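You operate a simulated robot arm through the tools that you are given. There is no shell and no other tool. Be economical: measure what you need, move in short steps, check, and stop when the job is done.

Carry out the task below with a simulated robot arm. There is one attempt and no reset: what you move stays moved.

TASK
Read the shim that the clamped purple felt pad lacks and press it on.
Fine: block of that size on the black square, red-post lever over and back, block back, white handle open; pinch and drop nothing.
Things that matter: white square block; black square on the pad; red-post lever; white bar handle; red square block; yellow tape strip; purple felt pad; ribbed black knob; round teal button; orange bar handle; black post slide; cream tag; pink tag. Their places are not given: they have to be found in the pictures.

It is judged by the outcome, as a careful person would: the job done as asked, and still so three seconds after it is handed in. It fails if anything else is knocked over, pushed out of place, dropped, spilled or broken.

THE ROBOT
A 6-joint arm with a two-finger parallel gripper, fixed in place. Base frame: the origin is at the foot of the arm, x ahead of it, y to its left, z up; the work surface is at about z = 0.82. Lengths are in m, angles in degrees, forces in N, time in s.
With the tool pointing down near the work surface it reaches from about 0.24 to 0.64 m from the base axis. Its first joint turns from -66.0 to 66.0 degrees. Payload 2.7 kg.
Tool frame: the origin (TCP) lies between the finger pads and is the grasp point; the fingertips stand 0.023 m ahead of it; z points along the fingers, y is the line along which they close. The gripper opens to 0.094 m. The fingers are 0.038 m wide and 0.01 m thick; the gripper's body (0.054 by 0.096 m) begins 0.039 m behind the TCP.
Orientation is that of the tool frame in the base frame, as a unit quaternion [w, x, y, z]. With the fingers straight down and closing along the base's y, the tool's x points along the base's -x, its y along +y and its z along -z.

THE INTERFACE
- The arm moves only by the tool step_arm. Its argument "increments" is one flat list of numbers, 7 for each row, row after row: the shift along the tool's x, y, z in m, then the turn, a rotation vector about the tool's x, y, z in degrees, then the opening, from 0 (shut) to 1 (fully open). In form: [x, y, z, wx, wy, wz, grip, x, y, z, wx, wy, wz, grip, ...]. A call has 1 to 20 rows; each row shifts and turns the commanded pose from where the row before left it, along the tool's axes as they then stand. A row lasts 0.2 s, in which the tool goes at most 0.05 m and 8.6 degrees; a call with a longer step from one row to the next is refused whole, and so is a gripper value outside its range. A pose out of reach is approached as far as the arm can. The call stops where the force on the tool passes 60 N (or 10 N more than at its start, if that is more) or the arm is blocked; 0.2 s more then pass. The fingers move at their own pace (about 0.045 m/s each) and stop on an object; they squeeze with about 32 N. The grip force told is the motor's: it shows also when the fingers shut on nothing. Time passes only in rows, and 0.2 s behind the last, so rows that do not move let the fingers close. It gives the time, the measured TCP pose, the force on the tool (base axes), the opening and the grip force at its end, in the units of the frame above (readings bear some noise).
- Cameras (640 x 400 px; columns grow to the right, rows downward): "scene" is fixed at [0.0788, -0.432, 1.4131]; the picture's right is [0.75, -0.67, 0.00], its down [-0.32, -0.36, -0.88] and it looks along [0.58, 0.65, -0.48] (base axes); focal length 336 px, centre (320, 200). "wrist" rides on the gripper at [-0.039, 0, -0.044] in the tool frame; the picture's right is [0.00, -1.00, 0.00], its down [0.97, 0.00, -0.24] and it looks along [0.24, 0.00, 0.97] (tool axes); focal length 218 px, centre (320, 200).
- snapshot(camera): a new picture of that camera. No time passes.
- point_at(camera, pixels): for up to 12 pixels [column, row] of the newest picture of that camera ("zoom" is the newest enlarged one), the place [x, y, z] in the base frame of the surface seen there, good to about 0.003 m. No time passes.
- inspect(camera, box): a new picture of the part [left, top, right, bottom] of that camera's present view, enlarged. No time passes.
- sign_off(): hands the job in; it is judged then, once.

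Work in short steps. Measure before you move; look again where a grasp or a placing could have gone wrong, and mend it. You have 80 turns and 34 pictures in all, the two below and enlarged ones among them. Open the gripper and draw the arm clear of the work before you hand the job in, unless the task says otherwise; then end with one line.

The tools are called after ">>>" by a JSON object that holds its "op" and its "data". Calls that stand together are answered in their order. step_arm: Moves the arm, as the interface text tells. Its arguments: {"type":"object","properties":{"increments":{"type":"array"}},"required":["increments"]} The other tools are called the same way: snapshot (camera) takes a picture; point_at (camera, pixels) gives the place of the surface under pixels of a picture; inspect (camera, box) takes an enlarged picture of a part of a camera's view; sign_off () hands the job in.

At the start:

```text
time: 0.0
tool_pos: [0.4519, -0.0522, 1.1528]
orientation: [0.0, 0.0, 1.0, 0.0]
contact_force: [0.1, 0.5, -1.2]
finger_gap: 0.0941
finger_force: 0.0
```

scene: 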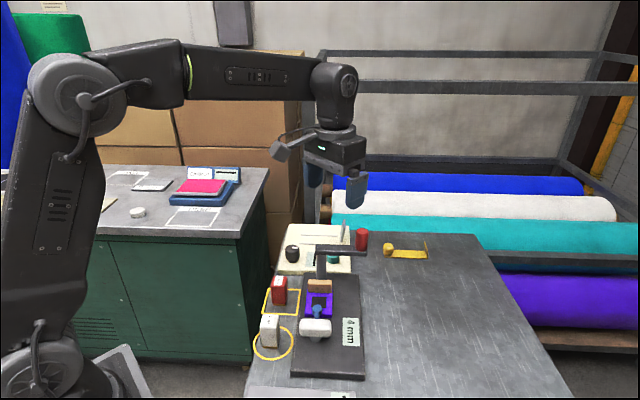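
wrist: 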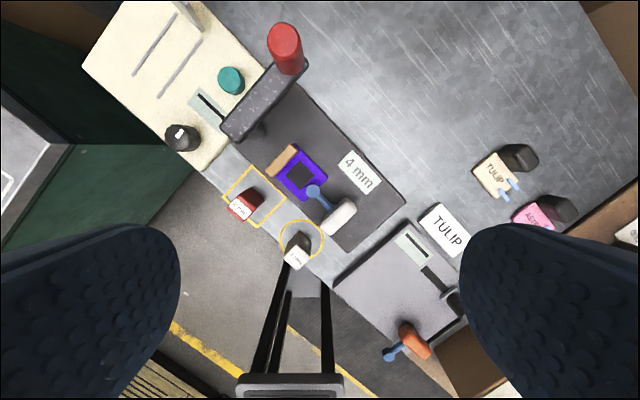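

The wrist picture shows the pad clamp near (310,180), the blocks at (245,203) and (297,250), and the tags on the right. I'll enlarge these areas to read the labels.

>>> {"op": "inspect", "data": {"camera": "wrist", "box": [200, 120, 420, 280]}}

>>> {"op": "inspect", "data": {"camera": "wrist", "box": [370, 120, 610, 370]}}

>>> {"op": "inspect", "data": {"camera": "scene", "box": [240, 210, 440, 400]}}

```text
2.50 times, centred on (310, 200) of wrist
```

zoom: 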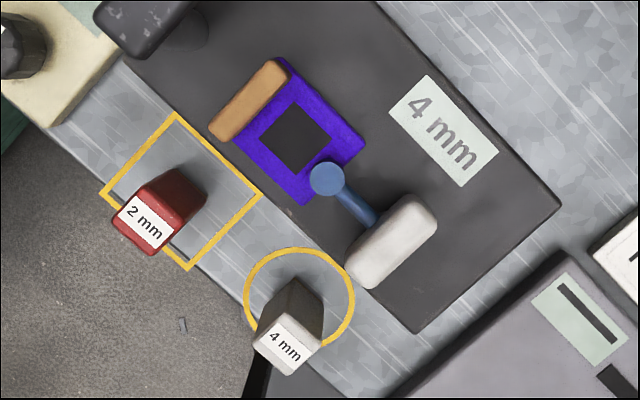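

```text
1.60 times, centred on (490, 245) of wrist
```

zoom: 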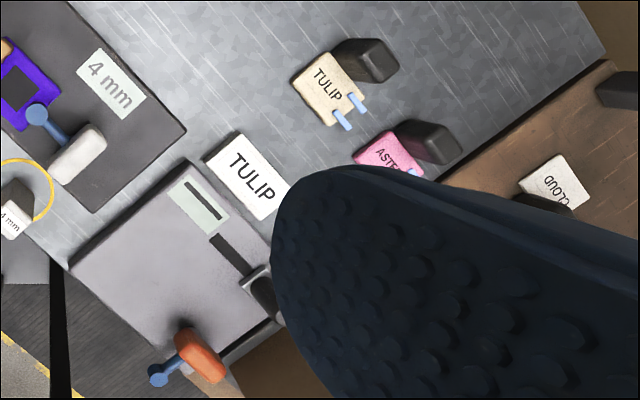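

```text
2.11 times, centred on (340, 305) of scene
```

zoom: 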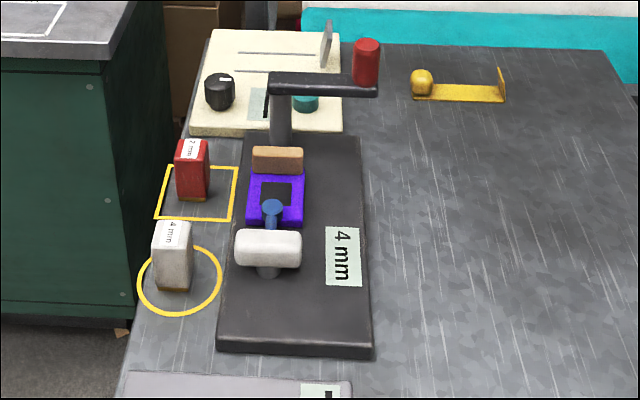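

The card beside the pad reads "4 mm" and the white block is marked "4 mm". Next I measure the clamp, blocks and lever.

>>> {"op": "point_at", "data": {"camera": "zoom", "pixels": [[367, 45], [367, 75], [350, 80], [275, 80], [282, 120], [276, 190], [277, 153], [271, 207], [240, 248], [296, 246], [268, 271], [172, 228]]}}

>>> {"op": "point_at", "data": {"camera": "wrist", "pixels": [[302, 175], [297, 243], [285, 40], [300, 70], [230, 130], [330, 225], [350, 205], [316, 190], [280, 160], [321, 240], [245, 190], [300, 236]]}}

```text
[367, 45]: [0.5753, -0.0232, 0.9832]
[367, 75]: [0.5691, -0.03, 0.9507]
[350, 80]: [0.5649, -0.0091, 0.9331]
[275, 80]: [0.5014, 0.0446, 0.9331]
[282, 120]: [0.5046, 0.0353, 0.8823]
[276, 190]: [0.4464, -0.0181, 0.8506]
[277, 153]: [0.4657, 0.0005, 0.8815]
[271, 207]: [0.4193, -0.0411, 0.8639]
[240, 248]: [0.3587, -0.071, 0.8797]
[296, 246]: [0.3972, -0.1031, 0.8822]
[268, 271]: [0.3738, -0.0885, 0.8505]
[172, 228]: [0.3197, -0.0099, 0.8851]
```

```text
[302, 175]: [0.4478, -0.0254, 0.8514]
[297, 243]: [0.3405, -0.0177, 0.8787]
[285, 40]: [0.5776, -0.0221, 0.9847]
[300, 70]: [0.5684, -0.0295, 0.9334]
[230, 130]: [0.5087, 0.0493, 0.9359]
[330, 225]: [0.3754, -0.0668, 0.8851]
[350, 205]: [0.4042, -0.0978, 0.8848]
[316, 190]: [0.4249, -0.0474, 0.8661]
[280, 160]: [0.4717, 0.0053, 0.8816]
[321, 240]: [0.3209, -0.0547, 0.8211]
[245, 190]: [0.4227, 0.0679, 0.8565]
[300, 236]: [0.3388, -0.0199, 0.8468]
```

Distances look consistent: pivot near (0.505,0.043), black square (0.447,-0.022,0.851), white block near (0.335,-0.02). I move nearer and turn the tool to line up with the board for a better view.

>>> {"op": "step_arm", "data": {"increments": [0.013, 0.005, 0.025, 0, 0, 0, 1, 0.013, 0.005, 0.025, 0, 0, 0, 1, 0.013, 0.006, 0.025, 0, 0, 0, 1, 0.013, 0.006, 0.025, 0, 0, 0, 1, 0, 0, 0, 0, 0, -7.5, 1, 0, 0, 0, 0, 0, -7.5, 1, 0, 0, 0, 0, 0, -7.5, 1, 0, 0, 0, 0, 0, -7.5, 1, 0, 0, 0, 0, 0, -7.5, 1, 0, 0, 0, 0, 0, -7.5, 1]}}

>>> {"op": "snapshot", "data": {"camera": "wrist"}}

```text
time: 2.2
tool_pos: [0.4009, -0.0309, 1.0518]
orientation: [0.0, -0.384, 0.923, 0.0]
contact_force: [-0.5, -0.3, 0.3]
finger_gap: 0.094
finger_force: 0.0
```

```text
28 pictures are left
```

wrist: 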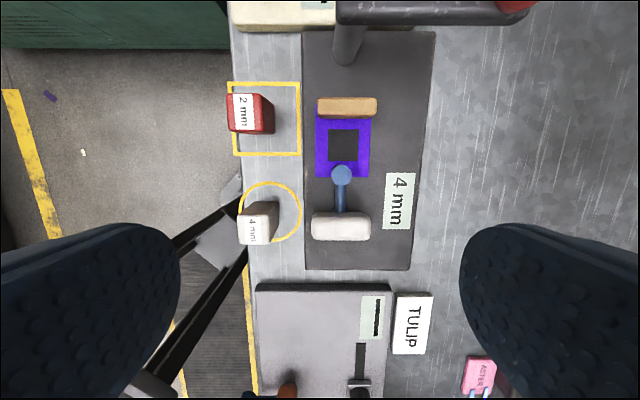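

The view is aligned with the board. I enlarge the clamp and block and measure points.

>>> {"op": "inspect", "data": {"camera": "wrist", "box": [220, 70, 440, 280]}}

>>> {"op": "point_at", "data": {"camera": "wrist", "pixels": [[302, 40], [304.5, 265], [433, 40], [410, 265], [319, 225], [364, 225], [341, 175], [343, 145], [329, 132], [357, 160], [269, 213], [270, 183]]}}

```text
1.90 times, centred on (330, 175) of wrist
```

zoom: 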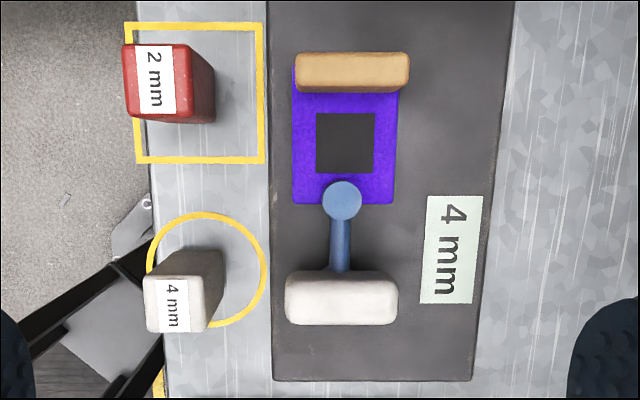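

```text
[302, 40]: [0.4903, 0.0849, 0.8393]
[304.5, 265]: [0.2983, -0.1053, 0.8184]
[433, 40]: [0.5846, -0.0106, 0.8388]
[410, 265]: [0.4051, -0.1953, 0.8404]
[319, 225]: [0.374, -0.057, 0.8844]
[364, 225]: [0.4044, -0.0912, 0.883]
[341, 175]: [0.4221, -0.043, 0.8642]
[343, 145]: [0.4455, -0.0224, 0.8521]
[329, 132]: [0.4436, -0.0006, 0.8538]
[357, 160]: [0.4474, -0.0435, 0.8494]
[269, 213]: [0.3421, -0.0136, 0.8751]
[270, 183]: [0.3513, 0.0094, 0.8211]
```

I measure the white block's top corners, the circle and the clamp bar in the enlarged picture.

>>> {"op": "point_at", "data": {"camera": "zoom", "pixels": [[149, 281], [200, 281], [149, 328], [202, 328], [175, 305], [203, 214], [262, 270], [200, 325], [152, 265], [290, 300], [393, 300], [341, 245]]}}

>>> {"op": "inspect", "data": {"camera": "scene", "box": [250, 260, 370, 380]}}

```text
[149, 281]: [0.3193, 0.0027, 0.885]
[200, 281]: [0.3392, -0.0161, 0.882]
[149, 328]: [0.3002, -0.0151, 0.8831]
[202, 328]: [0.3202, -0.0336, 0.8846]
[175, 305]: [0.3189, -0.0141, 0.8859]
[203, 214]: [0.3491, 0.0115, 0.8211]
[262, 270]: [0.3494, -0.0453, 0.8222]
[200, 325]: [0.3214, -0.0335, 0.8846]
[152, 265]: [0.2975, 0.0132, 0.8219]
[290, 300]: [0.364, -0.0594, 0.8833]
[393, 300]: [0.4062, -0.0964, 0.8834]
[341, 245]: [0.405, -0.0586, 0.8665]
```

```text
3.33 times, centred on (310, 320) of scene
```

zoom: 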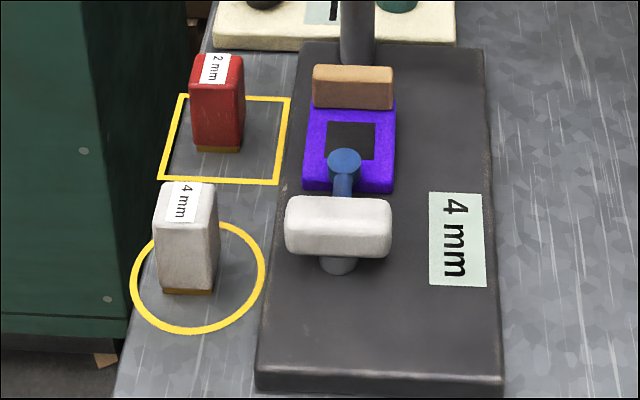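

White block top centre is about (0.320,-0.016), z 0.885, 28–30 mm wide, centred in its circle. I move above it with a part-open gripper, stopping just above the top.

>>> {"op": "step_arm", "data": {"increments": [0.0115, 0.0169, 0, 0, 0, 0, 0.66, 0.0115, 0.0169, 0, 0, 0, 0, 0.66, 0.0115, 0.0169, 0, 0, 0, 0, 0.66, 0.0115, 0.0169, 0, 0, 0, 0, 0.66, 0, 0, 0.04, 0, 0, 0, 0.66, 0, 0, 0.04, 0, 0, 0, 0.66, 0, 0, 0.042, 0, 0, 0, 0.66, 0, 0, 0, 0, 0, 0, 0.66]}}

>>> {"op": "snapshot", "data": {"camera": "wrist"}}

>>> {"op": "inspect", "data": {"camera": "scene", "box": [220, 220, 400, 390]}}

```text
time: 4.0
tool_pos: [0.3213, -0.0148, 0.9286]
orientation: [0.0, -0.383, 0.924, 0.0]
contact_force: [0.9, -0.1, 0.5]
finger_gap: 0.0619
finger_force: 0.1
```

```text
25 pictures are left
```

wrist: 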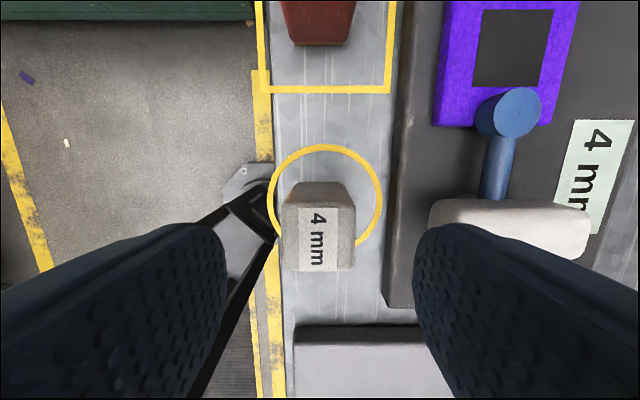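

```text
2.35 times, centred on (310, 305) of scene
```

zoom: 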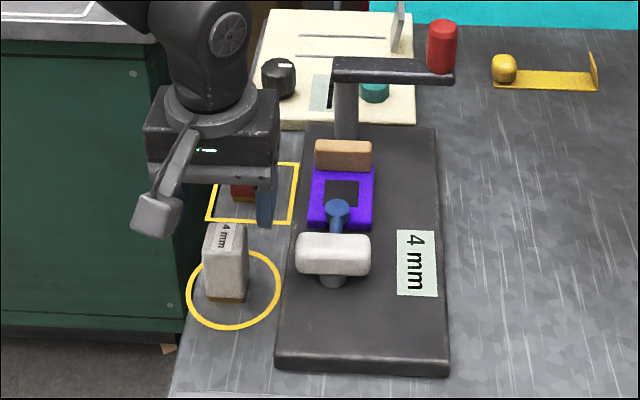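

The block top is centred at column 319, row ~238, just where the TCP projects. I descend 47 mm and close.

>>> {"op": "step_arm", "data": {"increments": [0, 0, 0.024, 0, 0, 0, 0.66, 0, 0, 0.024, 0, 0, 0, 0.66, 0, 0, 0, 0, 0, 0, 0.3, 0, 0, 0, 0, 0, 0, 0.0, 0, 0, 0, 0, 0, 0, 0.0, 0, 0, 0, 0, 0, 0, 0.0]}}

```text
time: 5.4
tool_pos: [0.3209, -0.0167, 0.8839]
orientation: [0.0, -0.382, 0.924, 0.0]
contact_force: [-0.5, -0.2, 0.5]
finger_gap: 0.0335
finger_force: 31.9
```

Gripped at 33 mm. I lift 0.10 m and carry it over the black square.

>>> {"op": "step_arm", "data": {"increments": [0, 0, -0.02, 0, 0, 0, 0, 0, 0, -0.04, 0, 0, 0, 0, 0, 0, -0.04, 0, 0, 0, 0, -0.0168, -0.0184, 0, 0, 0, 0, 0, -0.0168, -0.0184, 0, 0, 0, 0, 0, -0.0168, -0.0184, 0, 0, 0, 0, 0, -0.0168, -0.0184, 0, 0, 0, 0, 0, -0.017, -0.0184, 0, 0, 0, 0, 0, 0, 0, 0, 0, 0, 0, 0]}}

>>> {"op": "snapshot", "data": {"camera": "wrist"}}

>>> {"op": "inspect", "data": {"camera": "scene", "box": [240, 200, 420, 370]}}

```text
time: 7.4
tool_pos: [0.4416, -0.0219, 0.9838]
orientation: [0.0, -0.383, 0.924, 0.001]
contact_force: [0.2, -0.4, 1.2]
finger_gap: 0.0001
finger_force: 31.9
```

```text
23 pictures are left
```

wrist: 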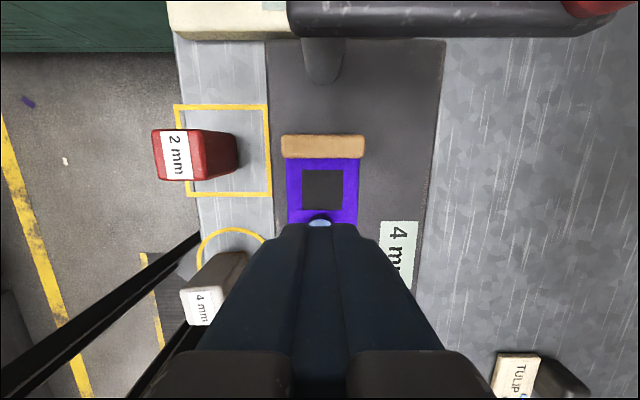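

```text
2.35 times, centred on (330, 285) of scene
```

zoom: 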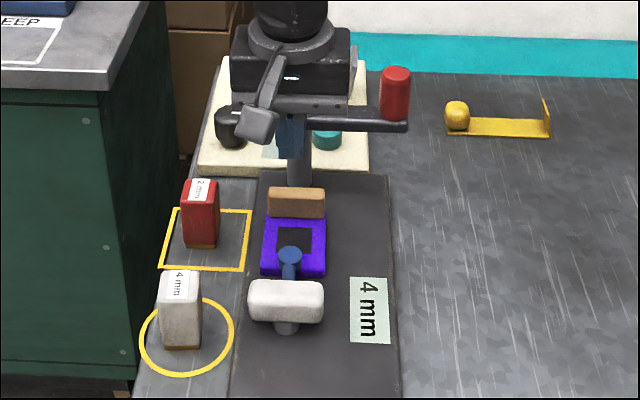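

The fingers shut on nothing: the block stayed on its circle. I measure whether it moved.

>>> {"op": "point_at", "data": {"camera": "wrist", "pixels": [[184, 293], [220, 291], [188, 322], [202, 307], [232, 231], [264, 240], [202, 245]]}}

>>> {"op": "point_at", "data": {"camera": "zoom", "pixels": [[160, 345], [199, 345], [180, 345], [180, 280], [141, 340], [233, 335], [187, 375], [210, 299]]}}

```text
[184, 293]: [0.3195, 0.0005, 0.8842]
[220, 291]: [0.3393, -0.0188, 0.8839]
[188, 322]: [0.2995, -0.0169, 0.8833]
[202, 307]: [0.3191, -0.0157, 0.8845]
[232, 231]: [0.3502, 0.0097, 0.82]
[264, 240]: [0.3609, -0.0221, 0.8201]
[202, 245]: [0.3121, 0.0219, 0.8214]
```

```text
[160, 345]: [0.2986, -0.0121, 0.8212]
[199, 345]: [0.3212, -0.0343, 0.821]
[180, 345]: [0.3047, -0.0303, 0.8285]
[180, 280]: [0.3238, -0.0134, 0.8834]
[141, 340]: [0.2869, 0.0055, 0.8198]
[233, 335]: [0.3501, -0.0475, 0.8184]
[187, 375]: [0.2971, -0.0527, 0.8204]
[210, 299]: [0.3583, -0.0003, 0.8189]
```

The block still stands at its place (top centre ≈(0.320,-0.016)). I go back above it, opened to 0.66, to grip deeper and wait longer.

>>> {"op": "step_arm", "data": {"increments": [0.0163, 0.018, 0, 0, 0, 0, 0.66, 0.0163, 0.018, 0, 0, 0, 0, 0.66, 0.0163, 0.018, 0, 0, 0, 0, 0.66, 0.0163, 0.018, 0, 0, 0, 0, 0.66, 0.0163, 0.018, 0, 0, 0, 0, 0.66, 0, 0, 0.03, 0, 0, 0, 0.66, 0, 0, 0.02, 0, 0, 0, 0.66, 0, 0, 0, 0, 0, 0, 0.66, 0, 0, 0, 0, 0, 0, 0.66]}}

>>> {"op": "snapshot", "data": {"camera": "wrist"}}

```text
time: 9.4
tool_pos: [0.3219, -0.0135, 0.9314]
orientation: [-0.001, -0.383, 0.924, -0.001]
contact_force: [-0.6, 0.4, -0.6]
finger_gap: 0.062
finger_force: 0.1
```

```text
21 pictures are left
```

wrist: 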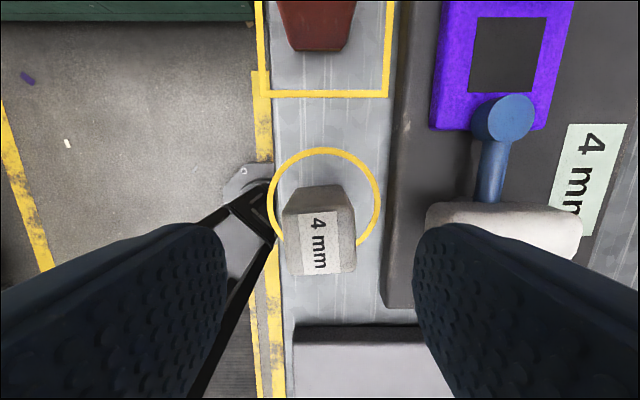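

Still centred. I descend to z≈0.867, close with plenty of time, and read the gap.

>>> {"op": "step_arm", "data": {"increments": [0.0025, 0, 0.02, 0, 0, 0, 0.66, 0, 0, 0.024, 0, 0, 0, 0.66, 0, 0, 0.021, 0, 0, 0, 0.66, 0, 0, 0, 0, 0, 0, 0.66, 0, 0, 0, 0, 0, 0, 0, 0, 0, 0, 0, 0, 0, 0, 0, 0, 0, 0, 0, 0, 0, 0, 0, 0, 0, 0, 0, 0, 0, 0, 0, 0, 0, 0, 0, 0, 0, 0, 0, 0, 0, 0]}}

```text
time: 11.6
tool_pos: [0.3207, -0.0164, 0.8668]
orientation: [0.0, -0.382, 0.924, 0.0]
contact_force: [-0.8, -0.3, -0.3]
finger_gap: 0.0335
finger_force: 32.4
```

Same 33.5 mm gap, so that is the block's width; the earlier grip was too shallow. I lift slowly 20 mm and check.

>>> {"op": "step_arm", "data": {"increments": [0, 0, -0.004, 0, 0, 0, 0, 0, 0, -0.006, 0, 0, 0, 0, 0, 0, -0.01, 0, 0, 0, 0, 0, 0, 0, 0, 0, 0, 0]}}

>>> {"op": "inspect", "data": {"camera": "scene", "box": [220, 240, 380, 390]}}

```text
time: 12.6
tool_pos: [0.3214, -0.0168, 0.8875]
orientation: [0.001, -0.382, 0.924, 0.0]
contact_force: [-0.1, 0.9, -1.3]
finger_gap: 0.0339
finger_force: 31.7
```

```text
2.67 times, centred on (300, 315) of scene
```

zoom: 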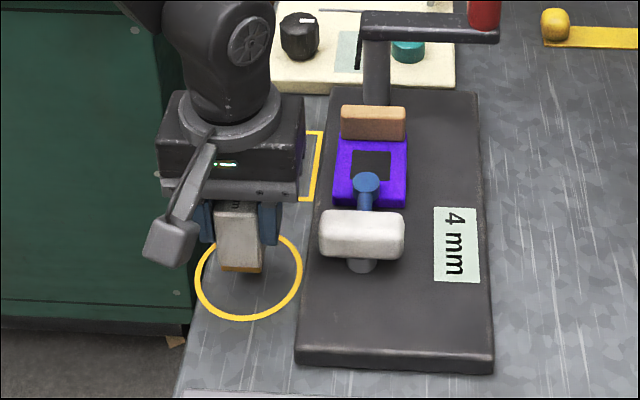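

The block appears lifted in the fingers. I lift 65 mm more, then carry it in small steps.

>>> {"op": "step_arm", "data": {"increments": [0, 0, -0.01, 0, 0, 0, 0, 0, 0, -0.015, 0, 0, 0, 0, 0, 0, -0.015, 0, 0, 0, 0, 0, 0, -0.015, 0, 0, 0, 0, 0, 0, -0.01, 0, 0, 0, 0, 0, 0, 0, 0, 0, 0, 0]}}

>>> {"op": "snapshot", "data": {"camera": "wrist"}}

```text
time: 14.0
tool_pos: [0.3226, -0.0151, 0.9529]
orientation: [0.0, -0.382, 0.924, 0.0]
contact_force: [-0.1, -0.2, -0.9]
finger_gap: 0.0335
finger_force: 31.9
```

```text
19 pictures are left
```

wrist: 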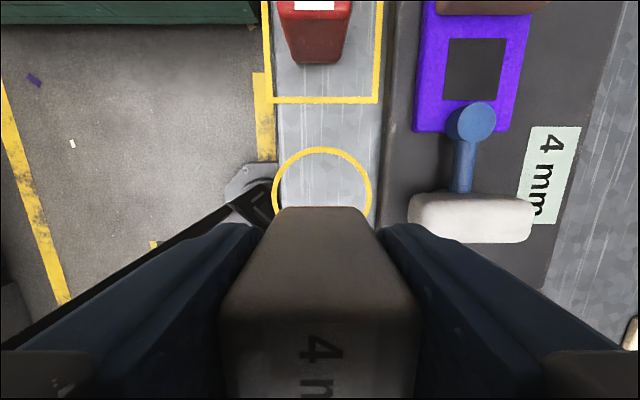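

Held well; the block bottom is at ≈0.907, above the handle (0.885). I carry it to over the black square.

>>> {"op": "step_arm", "data": {"increments": [-0.005, -0.006, 0, 0, 0, 0, 0, -0.01, -0.011, 0, 0, 0, 0, 0, -0.0134, -0.015, 0, 0, 0, 0, 0, -0.0134, -0.015, 0, 0, 0, 0, 0, -0.0134, -0.015, 0, 0, 0, 0, 0, -0.0132, -0.015, 0, 0, 0, 0, 0, -0.0084, -0.01, 0, 0, 0, 0, 0, -0.005, -0.005, 0, 0, 0, 0, 0, 0, 0, 0, 0, 0, 0, 0, 0, 0, 0, 0, 0, 0, 0]}}

>>> {"op": "snapshot", "data": {"camera": "wrist"}}

>>> {"op": "inspect", "data": {"camera": "scene", "box": [240, 200, 420, 370]}}

```text
time: 16.2
tool_pos: [0.4442, -0.022, 0.9518]
orientation: [0.0, -0.383, 0.924, 0.0]
contact_force: [0.8, 1.0, -1.1]
finger_gap: 0.0339
finger_force: 31.6
```

```text
18 pictures are left
```

wrist: 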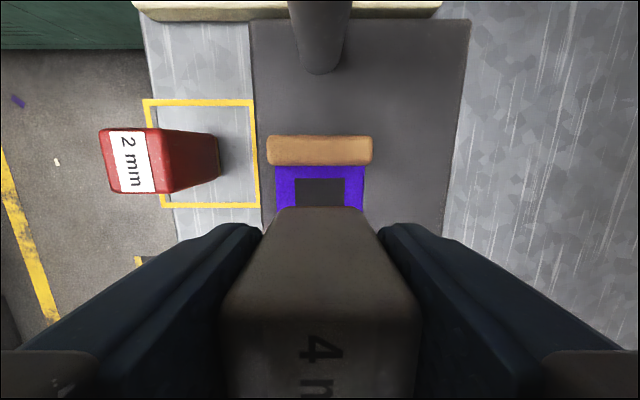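

```text
2.35 times, centred on (330, 285) of scene
```

zoom: 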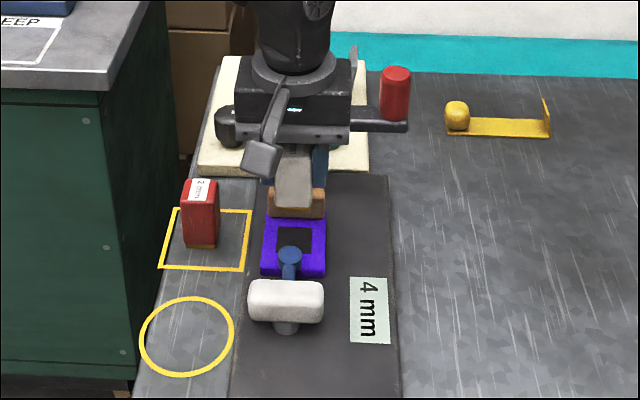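

Aligned over the square. Before lowering I measure the lump on the gripper's side, the fence and the black square to be sure of clearances.

>>> {"op": "point_at", "data": {"camera": "zoom", "pixels": [[262, 158], [262, 172], [292, 205], [308, 235], [300, 220], [278, 210]]}}

>>> {"op": "point_at", "data": {"camera": "wrist", "pixels": [[320, 190], [296, 181], [343, 181], [320, 160], [320, 148], [320, 212], [275, 200], [365, 200]]}}

```text
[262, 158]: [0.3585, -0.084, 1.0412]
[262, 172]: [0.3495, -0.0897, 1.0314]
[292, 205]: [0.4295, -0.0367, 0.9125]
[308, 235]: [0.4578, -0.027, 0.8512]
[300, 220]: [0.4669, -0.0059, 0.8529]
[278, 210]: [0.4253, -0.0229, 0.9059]
```

```text
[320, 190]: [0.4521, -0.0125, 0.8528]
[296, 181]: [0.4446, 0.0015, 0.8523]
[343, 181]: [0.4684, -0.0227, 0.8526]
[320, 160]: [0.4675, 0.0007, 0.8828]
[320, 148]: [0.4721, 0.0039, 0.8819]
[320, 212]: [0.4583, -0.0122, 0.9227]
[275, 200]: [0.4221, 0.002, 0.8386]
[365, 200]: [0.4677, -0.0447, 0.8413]
```

The black square centre comes out at (0.4446,-0.0227), matching the TCP. I lower 52 mm, slowly at the end.

>>> {"op": "step_arm", "data": {"increments": [0, 0, 0.015, 0, 0, 0, 0, 0, 0, 0.015, 0, 0, 0, 0, 0, 0, 0.01, 0, 0, 0, 0, 0, 0, 0.006, 0, 0, 0, 0, 0, 0, 0.004, 0, 0, 0, 0, 0, 0, 0.002, 0, 0, 0, 0, 0, 0, 0, 0, 0, 0, 0]}}

```text
time: 17.8
tool_pos: [0.447, -0.0219, 0.9038]
orientation: [0.004, -0.383, 0.924, -0.002]
contact_force: [4.0, 7.1, 31.3]
finger_gap: 0.0337
finger_force: 32.0
```

Contact of 31 N already at TCP 0.904, ~6 mm higher than expected. I look before going on.

>>> {"op": "inspect", "data": {"camera": "scene", "box": [270, 240, 370, 340]}}

>>> {"op": "snapshot", "data": {"camera": "wrist"}}

```text
4.00 times, centred on (320, 290) of scene
```

zoom: 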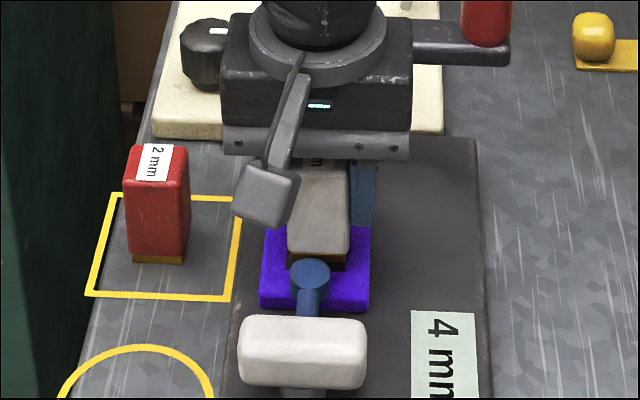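

```text
15 pictures are left
```

wrist: 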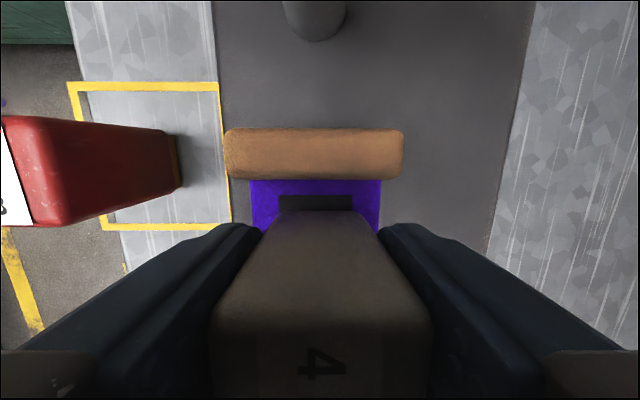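

The block's far bottom edge sits at v≈+0.0127 while the square's edge is at +0.0176, so the block rides ~5 mm toward the blue clamp tip and caught it. I lift 14 mm and shift 5 mm away from the clamp, then look.

>>> {"op": "step_arm", "data": {"increments": [0, 0, -0.007, 0, 0, 0, 0, 0, 0, -0.009, 0, 0, 0, 0, -0.0025, 0, 0, 0, 0, 0, 0, -0.0025, 0, 0, 0, 0, 0, 0, 0, 0, 0, 0, 0, 0, 0, 0, 0, 0, 0, 0, 0, 0]}}

>>> {"op": "snapshot", "data": {"camera": "wrist"}}

```text
time: 19.2
tool_pos: [0.4466, -0.0202, 0.9168]
orientation: [0.001, -0.383, 0.924, 0.0]
contact_force: [0.4, 0.0, -1.0]
finger_gap: 0.0338
finger_force: 32.2
```

```text
14 pictures are left
```

wrist: 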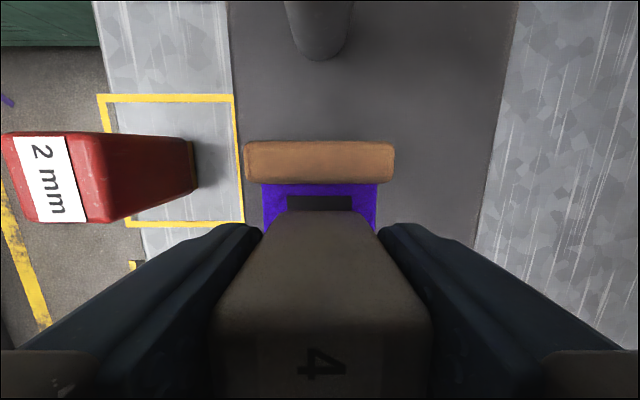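

Block and square nearly line up now; I zoom in to check the sideways offset.

>>> {"op": "inspect", "data": {"camera": "wrist", "box": [240, 130, 400, 240]}}

```text
3.64 times, centred on (320, 185) of wrist
```

zoom: 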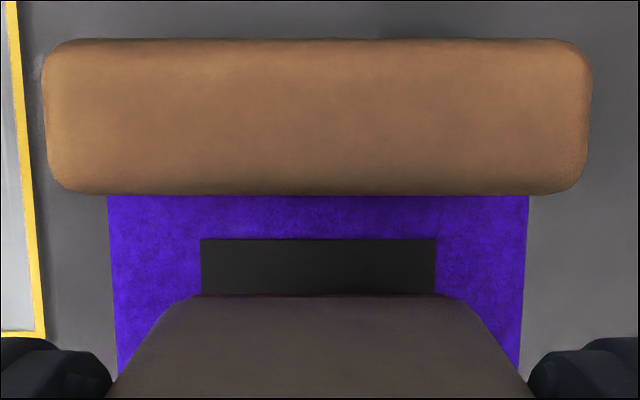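

Sideways is centred (319.9 vs 319.5). By its apparent width the block hangs ~0.05 below the TCP, so the earlier contact may have been the pad itself. I shift 3 mm more from the clamp and lower to ~0.904.

>>> {"op": "step_arm", "data": {"increments": [-0.003, 0, 0, 0, 0, 0, 0, 0, 0, 0.005, 0, 0, 0, 0, 0, 0, 0.004, 0, 0, 0, 0, 0, 0, 0.003, 0, 0, 0, 0, 0, 0, 0.002, 0, 0, 0, 0, 0, 0, 0, 0, 0, 0, 0]}}

>>> {"op": "inspect", "data": {"camera": "wrist", "box": [220, 120, 420, 245]}}

```text
time: 20.6
tool_pos: [0.4496, -0.0173, 0.9024]
orientation: [0.0, -0.383, 0.924, 0.0]
contact_force: [-0.1, -0.3, -0.3]
finger_gap: 0.0338
finger_force: 31.9
```

```text
3.20 times, centred on (320, 182) of wrist
```

zoom: 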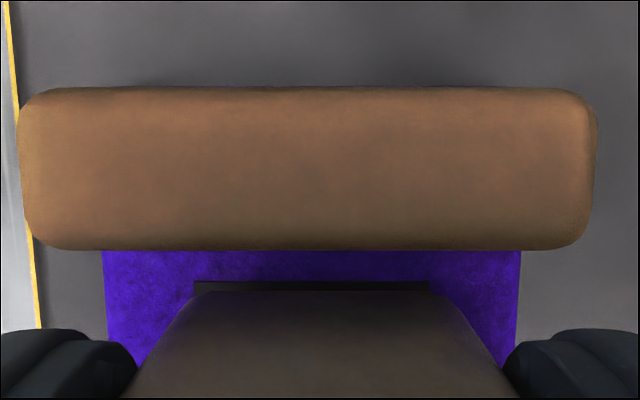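

No contact now at 0.9024 and the edges coincide within ~1 mm, so the blue tip is cleared. I keep lowering gently.

>>> {"op": "step_arm", "data": {"increments": [0, 0, 0.002, 0, 0, 0, 0, 0, 0, 0.002, 0, 0, 0, 0, 0, 0, 0, 0, 0, 0, 0]}}

```text
time: 21.4
tool_pos: [0.4511, -0.019, 0.8986]
orientation: [0.0, -0.383, 0.924, 0.0]
contact_force: [-0.5, 0.4, -0.2]
finger_gap: 0.0337
finger_force: 32.0
```

>>> {"op": "step_arm", "data": {"increments": [0, 0, 0.002, 0, 0, 0, 0, 0, 0, 0.0015, 0, 0, 0, 0, 0, 0, 0, 0, 0, 0, 0]}}

```text
time: 22.2
tool_pos: [0.4506, -0.0178, 0.8954]
orientation: [0.0, -0.383, 0.924, 0.0]
contact_force: [-0.9, -0.2, 8.3]
finger_gap: 0.0336
finger_force: 32.3
```

Contact 8 N at 0.8954: seated on the pad. I open to 0.66, rise straight up, and look.

>>> {"op": "step_arm", "data": {"increments": [0, 0, 0, 0, 0, 0, 0.5, 0, 0, 0, 0, 0, 0, 0.66, 0, 0, 0, 0, 0, 0, 0.66, 0, 0, -0.02, 0, 0, 0, 0.66, 0, 0, -0.04, 0, 0, 0, 0.66, 0, 0, -0.04, 0, 0, 0, 0.66, 0, 0, -0.04, 0, 0, 0, 0.66, 0.03, 0, -0.02, 0, 0, 0, 0.66, 0.03, 0, 0, 0, 0, 0, 0.66, 0, 0, 0, 0, 0, 0, 0.66]}}

>>> {"op": "snapshot", "data": {"camera": "wrist"}}

>>> {"op": "inspect", "data": {"camera": "scene", "box": [260, 215, 400, 345]}}

```text
time: 24.4
tool_pos: [0.4057, -0.0618, 1.0534]
orientation: [0.0, -0.383, 0.924, 0.001]
contact_force: [0.8, -1.0, 0.7]
finger_gap: 0.0619
finger_force: 0.0
```

```text
11 pictures are left
```

wrist: 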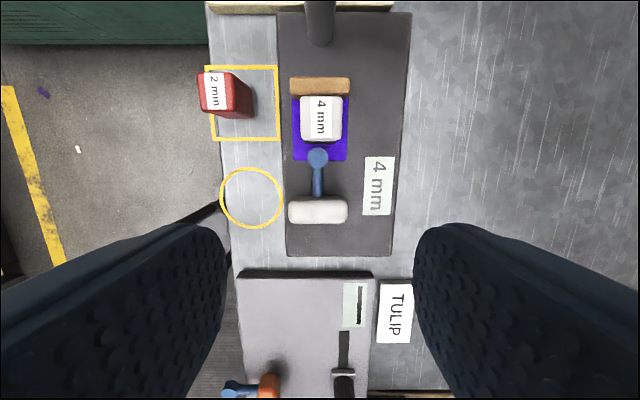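

```text
3.08 times, centred on (330, 280) of scene
```

zoom: 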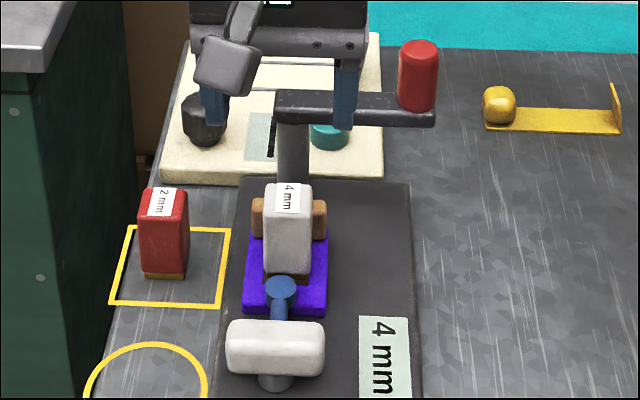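

The block stands on the black square. I measure its top and the lever's arm and post.

>>> {"op": "point_at", "data": {"camera": "zoom", "pixels": [[288, 195], [417, 50], [417, 75], [417, 104], [350, 120], [350, 100], [290, 100], [425, 122], [290, 150], [272, 190], [306, 190]]}}

>>> {"op": "point_at", "data": {"camera": "wrist", "pixels": [[304, 99], [338, 99], [304, 138], [338, 138], [321, 119], [318, 157]]}}

```text
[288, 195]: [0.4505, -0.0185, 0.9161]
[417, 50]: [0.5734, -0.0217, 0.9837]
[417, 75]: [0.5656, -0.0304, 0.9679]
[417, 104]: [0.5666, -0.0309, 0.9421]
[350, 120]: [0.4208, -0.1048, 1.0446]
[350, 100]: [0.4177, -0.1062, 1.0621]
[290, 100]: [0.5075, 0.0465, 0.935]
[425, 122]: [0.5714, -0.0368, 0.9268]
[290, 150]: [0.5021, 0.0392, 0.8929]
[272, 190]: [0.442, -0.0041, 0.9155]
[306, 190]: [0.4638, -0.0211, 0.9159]
```

```text
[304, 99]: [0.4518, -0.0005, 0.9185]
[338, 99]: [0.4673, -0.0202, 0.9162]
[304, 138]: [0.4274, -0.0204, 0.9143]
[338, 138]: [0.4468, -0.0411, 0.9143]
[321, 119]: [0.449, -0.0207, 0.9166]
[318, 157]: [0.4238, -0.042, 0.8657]
```

Block top is at 0.916 and the lever arm underside ~0.92. The red post is at about (0.573,-0.023), z 0.935–0.985, pivot about (0.510,0.048), so the arm must swing ~85° clockwise. I move over the post and turn so the fingers close along the swing direction.

>>> {"op": "step_arm", "data": {"increments": [-0.0293, -0.0182, 0, 0, 0, 0, 0.66, -0.0293, -0.0182, 0, 0, 0, 0, 0.66, -0.0293, -0.0182, 0, 0, 0, 0, 0.66, -0.0293, -0.0182, 0, 0, 0, 0, 0.66, -0.0292, -0.0182, 0, 0, 0, 0, 0.66, 0, 0, 0, 0, 0, -8.2, 0.66, 0, 0, 0, 0, 0, -8.2, 0.66, 0, 0, 0, 0, 0, -8.2, 0.66, 0, 0, 0, 0, 0, -8.2, 0.66, 0, 0, 0, 0, 0, -8.2, 0.66, 0, 0, 0, 0, 0, -8.2, 0.66, 0, 0, 0, 0, 0, -8.2, 0.66, 0, 0, 0, 0, 0, -8.2, 0.66, 0, 0, 0, 0, 0, 0, 0.66]}}

>>> {"op": "snapshot", "data": {"camera": "wrist"}}

```text
time: 27.4
tool_pos: [0.5753, -0.0196, 1.055]
orientation: [0.0, 0.823, -0.569, 0.0]
contact_force: [0.2, 0.8, 1.0]
finger_gap: 0.0622
finger_force: 0.1
```

```text
9 pictures are left
```

wrist: 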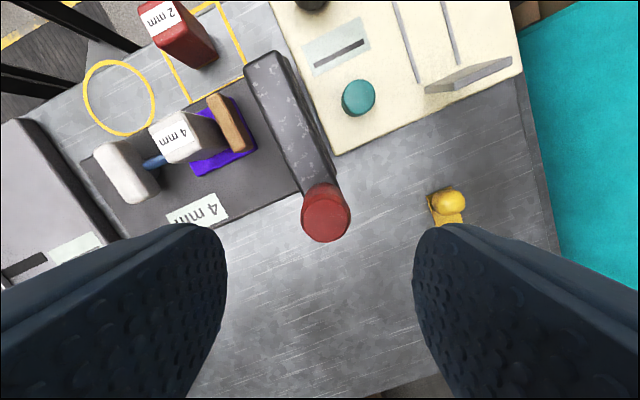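

The wrist turned as asked. I measure the post top and arm here.

>>> {"op": "point_at", "data": {"camera": "wrist", "pixels": [[325, 192], [325, 232], [305, 213], [346, 213], [325, 213], [270, 85], [258, 68], [280, 60], [447, 200], [470, 75], [293, 135]]}}

```text
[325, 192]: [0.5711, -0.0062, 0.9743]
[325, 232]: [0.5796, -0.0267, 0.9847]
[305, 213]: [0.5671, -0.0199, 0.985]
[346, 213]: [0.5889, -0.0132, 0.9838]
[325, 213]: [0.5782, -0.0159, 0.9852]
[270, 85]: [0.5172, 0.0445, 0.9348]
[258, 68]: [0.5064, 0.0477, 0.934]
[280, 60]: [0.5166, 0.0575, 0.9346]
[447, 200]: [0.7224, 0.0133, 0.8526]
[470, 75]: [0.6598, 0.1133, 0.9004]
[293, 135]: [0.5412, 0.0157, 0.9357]
```

Post top centre is ≈(0.577,-0.018), diameter ~25 mm. I descend around it (tips stay above the arm) and close to a loose cage.

>>> {"op": "step_arm", "data": {"increments": [-0.0013, -0.0012, 0.03, 0, 0, 0, 0.66, 0, 0, 0.03, 0, 0, 0, 0.66, 0, 0, 0.027, 0, 0, 0, 0.66, 0, 0, 0, 0, 0, 0, 0.5, 0, 0, 0, 0, 0, 0, 0.36, 0, 0, 0, 0, 0, 0, 0.36]}}

>>> {"op": "inspect", "data": {"camera": "scene", "box": [270, 190, 430, 330]}}

```text
time: 28.8
tool_pos: [0.5789, -0.0193, 0.9673]
orientation: [0.0, 0.822, -0.569, 0.0]
contact_force: [0.6, -0.3, 0.1]
finger_gap: 0.0339
finger_force: 0.1
```

```text
2.86 times, centred on (350, 260) of scene
```

zoom: 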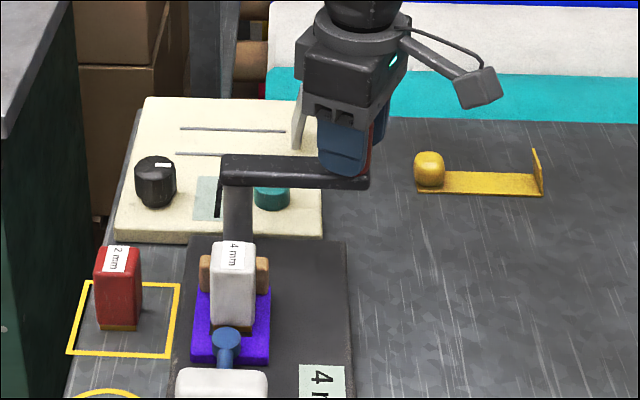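

The fingers surround the post, tips above the arm. I swing along the arc for the first half (48°).

>>> {"op": "step_arm", "data": {"increments": [0.0036, 0.009, 0, 0, 0, 4.4, 0.36, 0.0033, 0.0091, 0, 0, 0, 4.4, 0.36, 0.0031, 0.0092, 0, 0, 0, 4.4, 0.36, 0.0028, 0.0093, 0, 0, 0, 4.4, 0.36, 0.0026, 0.0093, 0, 0, 0, 4.4, 0.36, 0.0023, 0.0094, 0, 0, 0, 4.4, 0.36, 0.002, 0.0095, 0, 0, 0, 4.4, 0.36, 0.0018, 0.0095, 0, 0, 0, 4.4, 0.36]}}

```text
time: 30.6
tool_pos: [0.5055, -0.0477, 0.9677]
orientation: [0.001, -0.611, 0.791, 0.0]
contact_force: [0.2, -0.8, -0.7]
finger_gap: 0.0343
finger_force: 0.2
```

On the arc with hardly any force. I continue the second half.

>>> {"op": "step_arm", "data": {"increments": [0.0015, 0.0096, 0, 0, 0, 4.4, 0.36, 0.0012, 0.0096, 0, 0, 0, 4.4, 0.36, 0.001, 0.0096, 0, 0, 0, 4.4, 0.36, 0.0007, 0.0097, 0, 0, 0, 4.4, 0.36, 0.0004, 0.0097, 0, 0, 0, 4.4, 0.36, 0.0002, 0.0097, 0, 0, 0, 4.4, 0.36, -0.0001, 0.0097, 0, 0, 0, 4.4, 0.36]}}

>>> {"op": "inspect", "data": {"camera": "scene", "box": [250, 200, 410, 340]}}

```text
time: 32.2
tool_pos: [0.4448, -0.0199, 0.9679]
orientation: [0.0, -0.379, 0.925, -0.001]
contact_force: [0.5, -0.4, 0.0]
finger_gap: 0.034
finger_force: 0.2
```

```text
2.86 times, centred on (330, 270) of scene
```

zoom: 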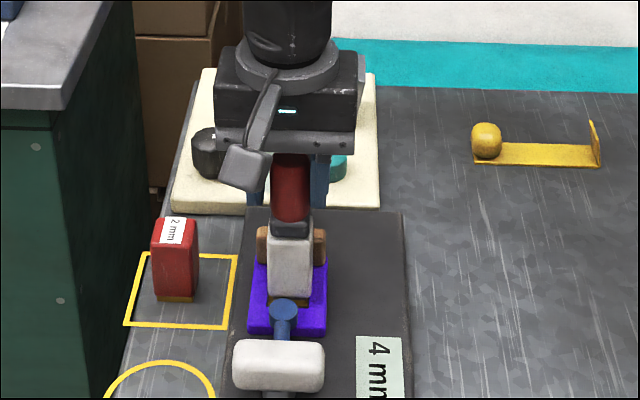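

The arm is over the block, lagging by the cage slack. I push ~7 mm farther to take up the slack, watching the force.

>>> {"op": "step_arm", "data": {"increments": [0, 0.003, 0, 0, 0, 0, 0.36, 0, 0.002, 0, 0, 0, 0, 0.36, 0, 0.002, 0, 0, 0, 0, 0.36, 0, 0, 0, 0, 0, 0, 0.36, 0, 0, 0, 0, 0, 0, 0.36]}}

>>> {"op": "snapshot", "data": {"camera": "wrist"}}

```text
time: 33.4
tool_pos: [0.441, -0.0157, 0.9693]
orientation: [0.001, -0.38, 0.925, 0.0]
contact_force: [8.9, -19.0, 3.4]
finger_gap: 0.0431
finger_force: 10.5
```

```text
6 pictures are left
```

wrist: 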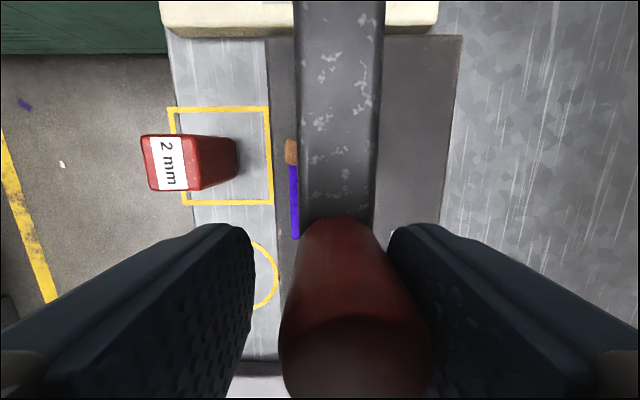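

The lever hit its end stop (~20 N) with its arm over the block. Now I swing it back along the same arc.

>>> {"op": "step_arm", "data": {"increments": [0, -0.0035, 0, 0, 0, 0, 0.36, 0, -0.0035, 0, 0, 0, 0, 0.36, -0.0006, -0.0097, 0, 0, 0, -4.4, 0.36, -0.0009, -0.0096, 0, 0, 0, -4.4, 0.36, -0.0012, -0.0096, 0, 0, 0, -4.4, 0.36, -0.0014, -0.0096, 0, 0, 0, -4.4, 0.36, -0.0017, -0.0095, 0, 0, 0, -4.4, 0.36, -0.002, -0.0095, 0, 0, 0, -4.4, 0.36, -0.0022, -0.0094, 0, 0, 0, -4.4, 0.36, -0.0025, -0.0094, 0, 0, 0, -4.4, 0.36]}}

```text
time: 35.6
tool_pos: [0.5159, -0.0457, 0.9683]
orientation: [0.0, -0.642, 0.766, 0.001]
contact_force: [-0.6, 0.4, 0.7]
finger_gap: 0.0343
finger_force: 0.9
```

On track; I finish the return arc.

>>> {"op": "step_arm", "data": {"increments": [-0.0028, -0.0093, 0, 0, 0, -4.4, 0.36, -0.003, -0.0092, 0, 0, 0, -4.4, 0.36, -0.0033, -0.0091, 0, 0, 0, -4.4, 0.36, -0.0035, -0.009, 0, 0, 0, -4.4, 0.36, -0.0038, -0.0089, 0, 0, 0, -4.4, 0.36, -0.004, -0.0088, 0, 0, 0, -4.4, 0.36, -0.0043, -0.0087, 0, 0, 0, -4.4, 0.36, 0, 0, 0, 0, 0, 0, 0.36]}}

```text
time: 37.4
tool_pos: [0.575, -0.0179, 0.9686]
orientation: [0.0, 0.823, -0.568, 0.0]
contact_force: [-1.6, -1.4, 0.1]
finger_gap: 0.0346
finger_force: 0.7
```

I push ~8 mm farther in the same sense to take up the slack to the home stop.

>>> {"op": "step_arm", "data": {"increments": [-0.0008, -0.0018, 0, 0, 0, 0, 0.36, -0.0008, -0.0018, 0, 0, 0, 0, 0.36, -0.0008, -0.0018, 0, 0, 0, 0, 0.36, -0.0008, -0.0018, 0, 0, 0, 0, 0.36, 0, 0, 0, 0, 0, 0, 0.36]}}

```text
time: 38.6
tool_pos: [0.582, -0.0139, 0.9692]
orientation: [0.001, 0.822, -0.569, 0.0]
contact_force: [-7.9, -7.6, 2.3]
finger_gap: 0.0389
finger_force: 5.4
```

Home stop reached (~11 N). I back off, open, rise, turn back and move above the block.

>>> {"op": "step_arm", "data": {"increments": [0.0012, 0.0027, 0, 0, 0, 0, 0.36, 0.0012, 0.0027, 0, 0, 0, 0, 0.55, 0, 0, 0, 0, 0, 0, 0.66, 0, 0, -0.02, 0, 0, 0, 0.66, 0, 0, -0.033, 0, 0, 0, 0.66, 0, 0, -0.033, 0, 0, 0, 0.66, 0, 0, 0, 0, 0, 8.17, 0.66, 0, 0, 0, 0, 0, 8.17, 0.66, 0, 0, 0, 0, 0, 8.17, 0.66, 0, 0, 0, 0, 0, 8.17, 0.66, 0, 0, 0, 0, 0, 8.17, 0.66, 0, 0, 0, 0, 0, 8.17, 0.66, 0, 0, 0, 0, 0, 8.17, 0.66, 0, 0, 0, 0, 0, 8.17, 0.66, 0.0187, 0.018, 0, 0, 0, 0, 0.66, 0.0187, 0.018, 0, 0, 0, 0, 0.66, 0.0187, 0.018, 0, 0, 0, 0, 0.66, 0.0187, 0.018, 0, 0, 0, 0, 0.66, 0.0187, 0.018, 0, 0, 0, 0, 0.66, 0, 0, 0, 0, 0, 0, 0.66]}}

>>> {"op": "snapshot", "data": {"camera": "wrist"}}

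```text
time: 42.8
tool_pos: [0.4466, -0.0208, 1.0516]
orientation: [0.0, -0.386, 0.923, 0.0]
contact_force: [0.4, -0.5, -0.2]
finger_gap: 0.0618
finger_force: 0.1
```

```text
5 pictures are left
```

wrist: 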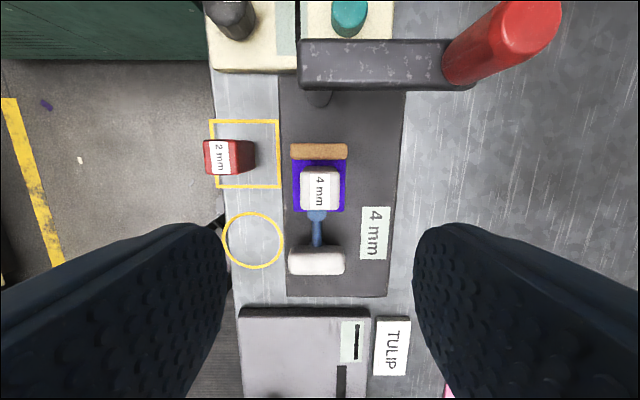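

Lever is home, block standing. I measure the block top and the circle.

>>> {"op": "point_at", "data": {"camera": "wrist", "pixels": [[303, 171], [337, 171], [303, 206], [337, 206], [320, 188], [253, 213], [223, 240], [283, 240], [253, 267], [293, 262], [339, 262], [316, 240]]}}

```text
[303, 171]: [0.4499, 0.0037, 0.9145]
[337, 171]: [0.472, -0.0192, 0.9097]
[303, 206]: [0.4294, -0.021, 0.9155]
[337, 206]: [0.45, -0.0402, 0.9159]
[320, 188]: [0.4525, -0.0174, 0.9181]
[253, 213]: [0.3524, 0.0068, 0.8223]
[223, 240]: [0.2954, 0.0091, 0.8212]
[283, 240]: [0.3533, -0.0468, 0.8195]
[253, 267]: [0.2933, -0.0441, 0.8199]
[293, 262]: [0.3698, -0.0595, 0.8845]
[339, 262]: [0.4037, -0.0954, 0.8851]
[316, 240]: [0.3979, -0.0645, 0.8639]
```

Block centre is ≈(0.450,-0.0195). I descend to 0.897 and grip, waiting long enough.

>>> {"op": "step_arm", "data": {"increments": [-0.0033, -0.0015, 0.03, 0, 0, 0, 0.66, 0, 0, 0.035, 0, 0, 0, 0.66, 0, 0, 0.035, 0, 0, 0, 0.66, 0, 0, 0.025, 0, 0, 0, 0.66, 0, 0, 0.018, 0, 0, 0, 0.66, 0, 0, 0.012, 0, 0, 0, 0.66, 0, 0, 0, 0, 0, 0, 0.66, 0, 0, 0, 0, 0, 0, 0, 0, 0, 0, 0, 0, 0, 0, 0, 0, 0, 0, 0, 0, 0, 0, 0, 0, 0, 0, 0, 0, 0, 0, 0, 0, 0, 0, 0]}}

```text
time: 45.4
tool_pos: [0.4534, -0.0192, 0.8987]
orientation: [-0.001, -0.385, 0.923, 0.001]
contact_force: [-0.7, -0.7, -0.3]
finger_gap: 0.0338
finger_force: 31.7
```

Gripped. I lift slowly, then carry back to the circle.

>>> {"op": "step_arm", "data": {"increments": [0, 0, -0.004, 0, 0, 0, 0, 0, 0, -0.006, 0, 0, 0, 0, 0, 0, -0.01, 0, 0, 0, 0, 0, 0, -0.015, 0, 0, 0, 0, 0, 0, -0.015, 0, 0, 0, 0, 0, 0, -0.015, 0, 0, 0, 0, 0, 0, 0, 0, 0, 0, 0, 0.0055, 0.0059, 0, 0, 0, 0, 0, 0.012, 0.012, 0, 0, 0, 0, 0, 0.015, 0.015, 0, 0, 0, 0, 0, 0.015, 0.016, 0, 0, 0, 0, 0, 0.015, 0.016, 0, 0, 0, 0, 0, 0.013, 0.014, 0, 0, 0, 0, 0, 0.01, 0.01, 0, 0, 0, 0, 0, 0.005, 0.005, 0, 0, 0, 0, 0, 0, 0, 0, 0, 0, 0, 0, 0, 0, 0, 0, 0, 0, 0]}}

>>> {"op": "snapshot", "data": {"camera": "wrist"}}

```text
time: 49.0
tool_pos: [0.3211, -0.0171, 0.9651]
orientation: [0.0, -0.385, 0.923, -0.001]
contact_force: [-0.5, -0.2, -1.2]
finger_gap: 0.0338
finger_force: 32.1
```

```text
4 pictures are left
```

wrist: 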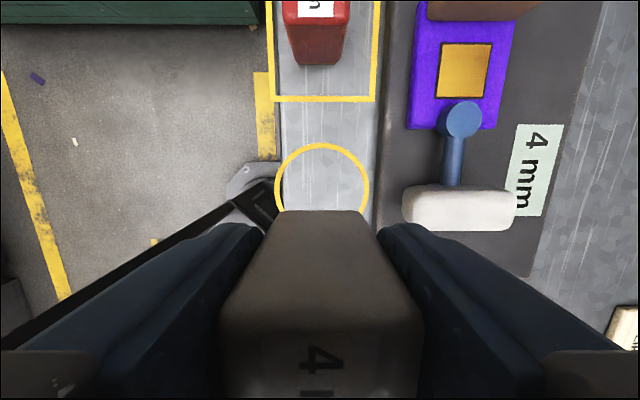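

The gold shim is now on the pad. I lower the block onto the circle, slowly at the end.

>>> {"op": "step_arm", "data": {"increments": [-0.002, 0, 0.02, 0, 0, 0, 0, 0, 0, 0.025, 0, 0, 0, 0, 0, 0, 0.025, 0, 0, 0, 0, 0, 0, 0.015, 0, 0, 0, 0, 0, 0, 0.008, 0, 0, 0, 0, 0, 0, 0.004, 0, 0, 0, 0, 0, 0, 0, 0, 0, 0, 0, 0, 0, 0, 0, 0, 0, 0]}}

```text
time: 50.8
tool_pos: [0.3215, -0.0171, 0.8682]
orientation: [0.0, -0.385, 0.923, 0.0]
contact_force: [0.6, 0.3, -1.9]
finger_gap: 0.0337
finger_force: 31.8
```

>>> {"op": "step_arm", "data": {"increments": [0, 0, 0.002, 0, 0, 0, 0, 0, 0, 0.0015, 0, 0, 0, 0, 0, 0, 0, 0, 0, 0, 0]}}

```text
time: 51.6
tool_pos: [0.3206, -0.0161, 0.8644]
orientation: [0.001, -0.385, 0.923, -0.001]
contact_force: [-5.7, -2.0, 32.2]
finger_gap: 0.0338
finger_force: 31.5
```

Contact: the block stands on its circle. I release, rise, and move above the white handle for a view of both clamps.

>>> {"op": "step_arm", "data": {"increments": [0, 0, -0.001, 0, 0, 0, 0.2, 0, 0, 0, 0, 0, 0, 0.5, 0, 0, 0, 0, 0, 0, 0.66, 0, 0, 0, 0, 0, 0, 0.66, 0, 0, -0.02, 0, 0, 0, 0.66, 0, 0, -0.04, 0, 0, 0, 0.66, 0, 0, -0.04, 0, 0, 0, 0.66, 0, 0, -0.04, 0, 0, 0, 0.66, 0, 0, -0.04, 0, 0, 0, 0.66, -0.001, -0.03, 0, 0, 0, 0, 0.66, -0.001, -0.03, 0, 0, 0, 0, 0.66, -0.001, -0.03, 0, 0, 0, 0, 0.66, 0, 0, 0, 0, 0, 0, 0.66]}}

>>> {"op": "snapshot", "data": {"camera": "wrist"}}

```text
time: 54.4
tool_pos: [0.3886, -0.0773, 1.0442]
orientation: [0.0, -0.385, 0.923, 0.0]
contact_force: [-0.4, -0.3, -0.3]
finger_gap: 0.062
finger_force: 0.0
```

```text
3 pictures are left
```

wrist: 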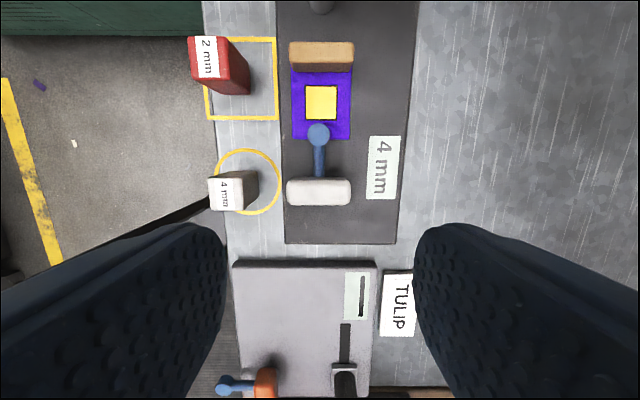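

The block is back on its circle and the orange clamp, arm turned out to the left with bar along the board, shows what "open" looks like: a 90° turn counter-clockwise. I measure the white bar, then turn the tool 90° so the fingers can straddle it.

>>> {"op": "point_at", "data": {"camera": "wrist", "pixels": [[292, 190], [346, 190], [319, 181], [319, 204], [319, 192], [318, 165], [318, 135], [319, 174]]}}

>>> {"op": "step_arm", "data": {"increments": [0, 0, 0, 0, 0, 8.2, 0.66, 0, 0, 0, 0, 0, 8.2, 0.66, 0, 0, 0, 0, 0, 8.2, 0.66, 0, 0, 0, 0, 0, 8.2, 0.66, 0, 0, 0, 0, 0, 8.2, 0.66, 0, 0, 0, 0, 0, 8.2, 0.66, 0, 0, 0, 0, 0, 8.2, 0.66, 0, 0, 0, 0, 0, 8.2, 0.66, 0, 0, 0, 0, 0, 8.2, 0.66, 0, 0, 0, 0, 0, 8.2, 0.66, 0, 0, 0, 0, 0, 8.0, 0.66, 0, 0, 0, 0, 0, 0, 0.66]}}

```text
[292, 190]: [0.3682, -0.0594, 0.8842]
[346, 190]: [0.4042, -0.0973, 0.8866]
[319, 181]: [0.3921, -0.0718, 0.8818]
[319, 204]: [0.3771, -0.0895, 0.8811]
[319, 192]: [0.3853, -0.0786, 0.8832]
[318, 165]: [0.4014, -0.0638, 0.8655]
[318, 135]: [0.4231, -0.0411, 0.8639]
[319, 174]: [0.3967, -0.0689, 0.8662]
```

```text
time: 57.0
tool_pos: [0.3887, -0.0775, 1.0436]
orientation: [0.0, 0.38, 0.925, 0.0]
contact_force: [0.6, 0.1, -0.6]
finger_gap: 0.0623
finger_force: 0.0
```

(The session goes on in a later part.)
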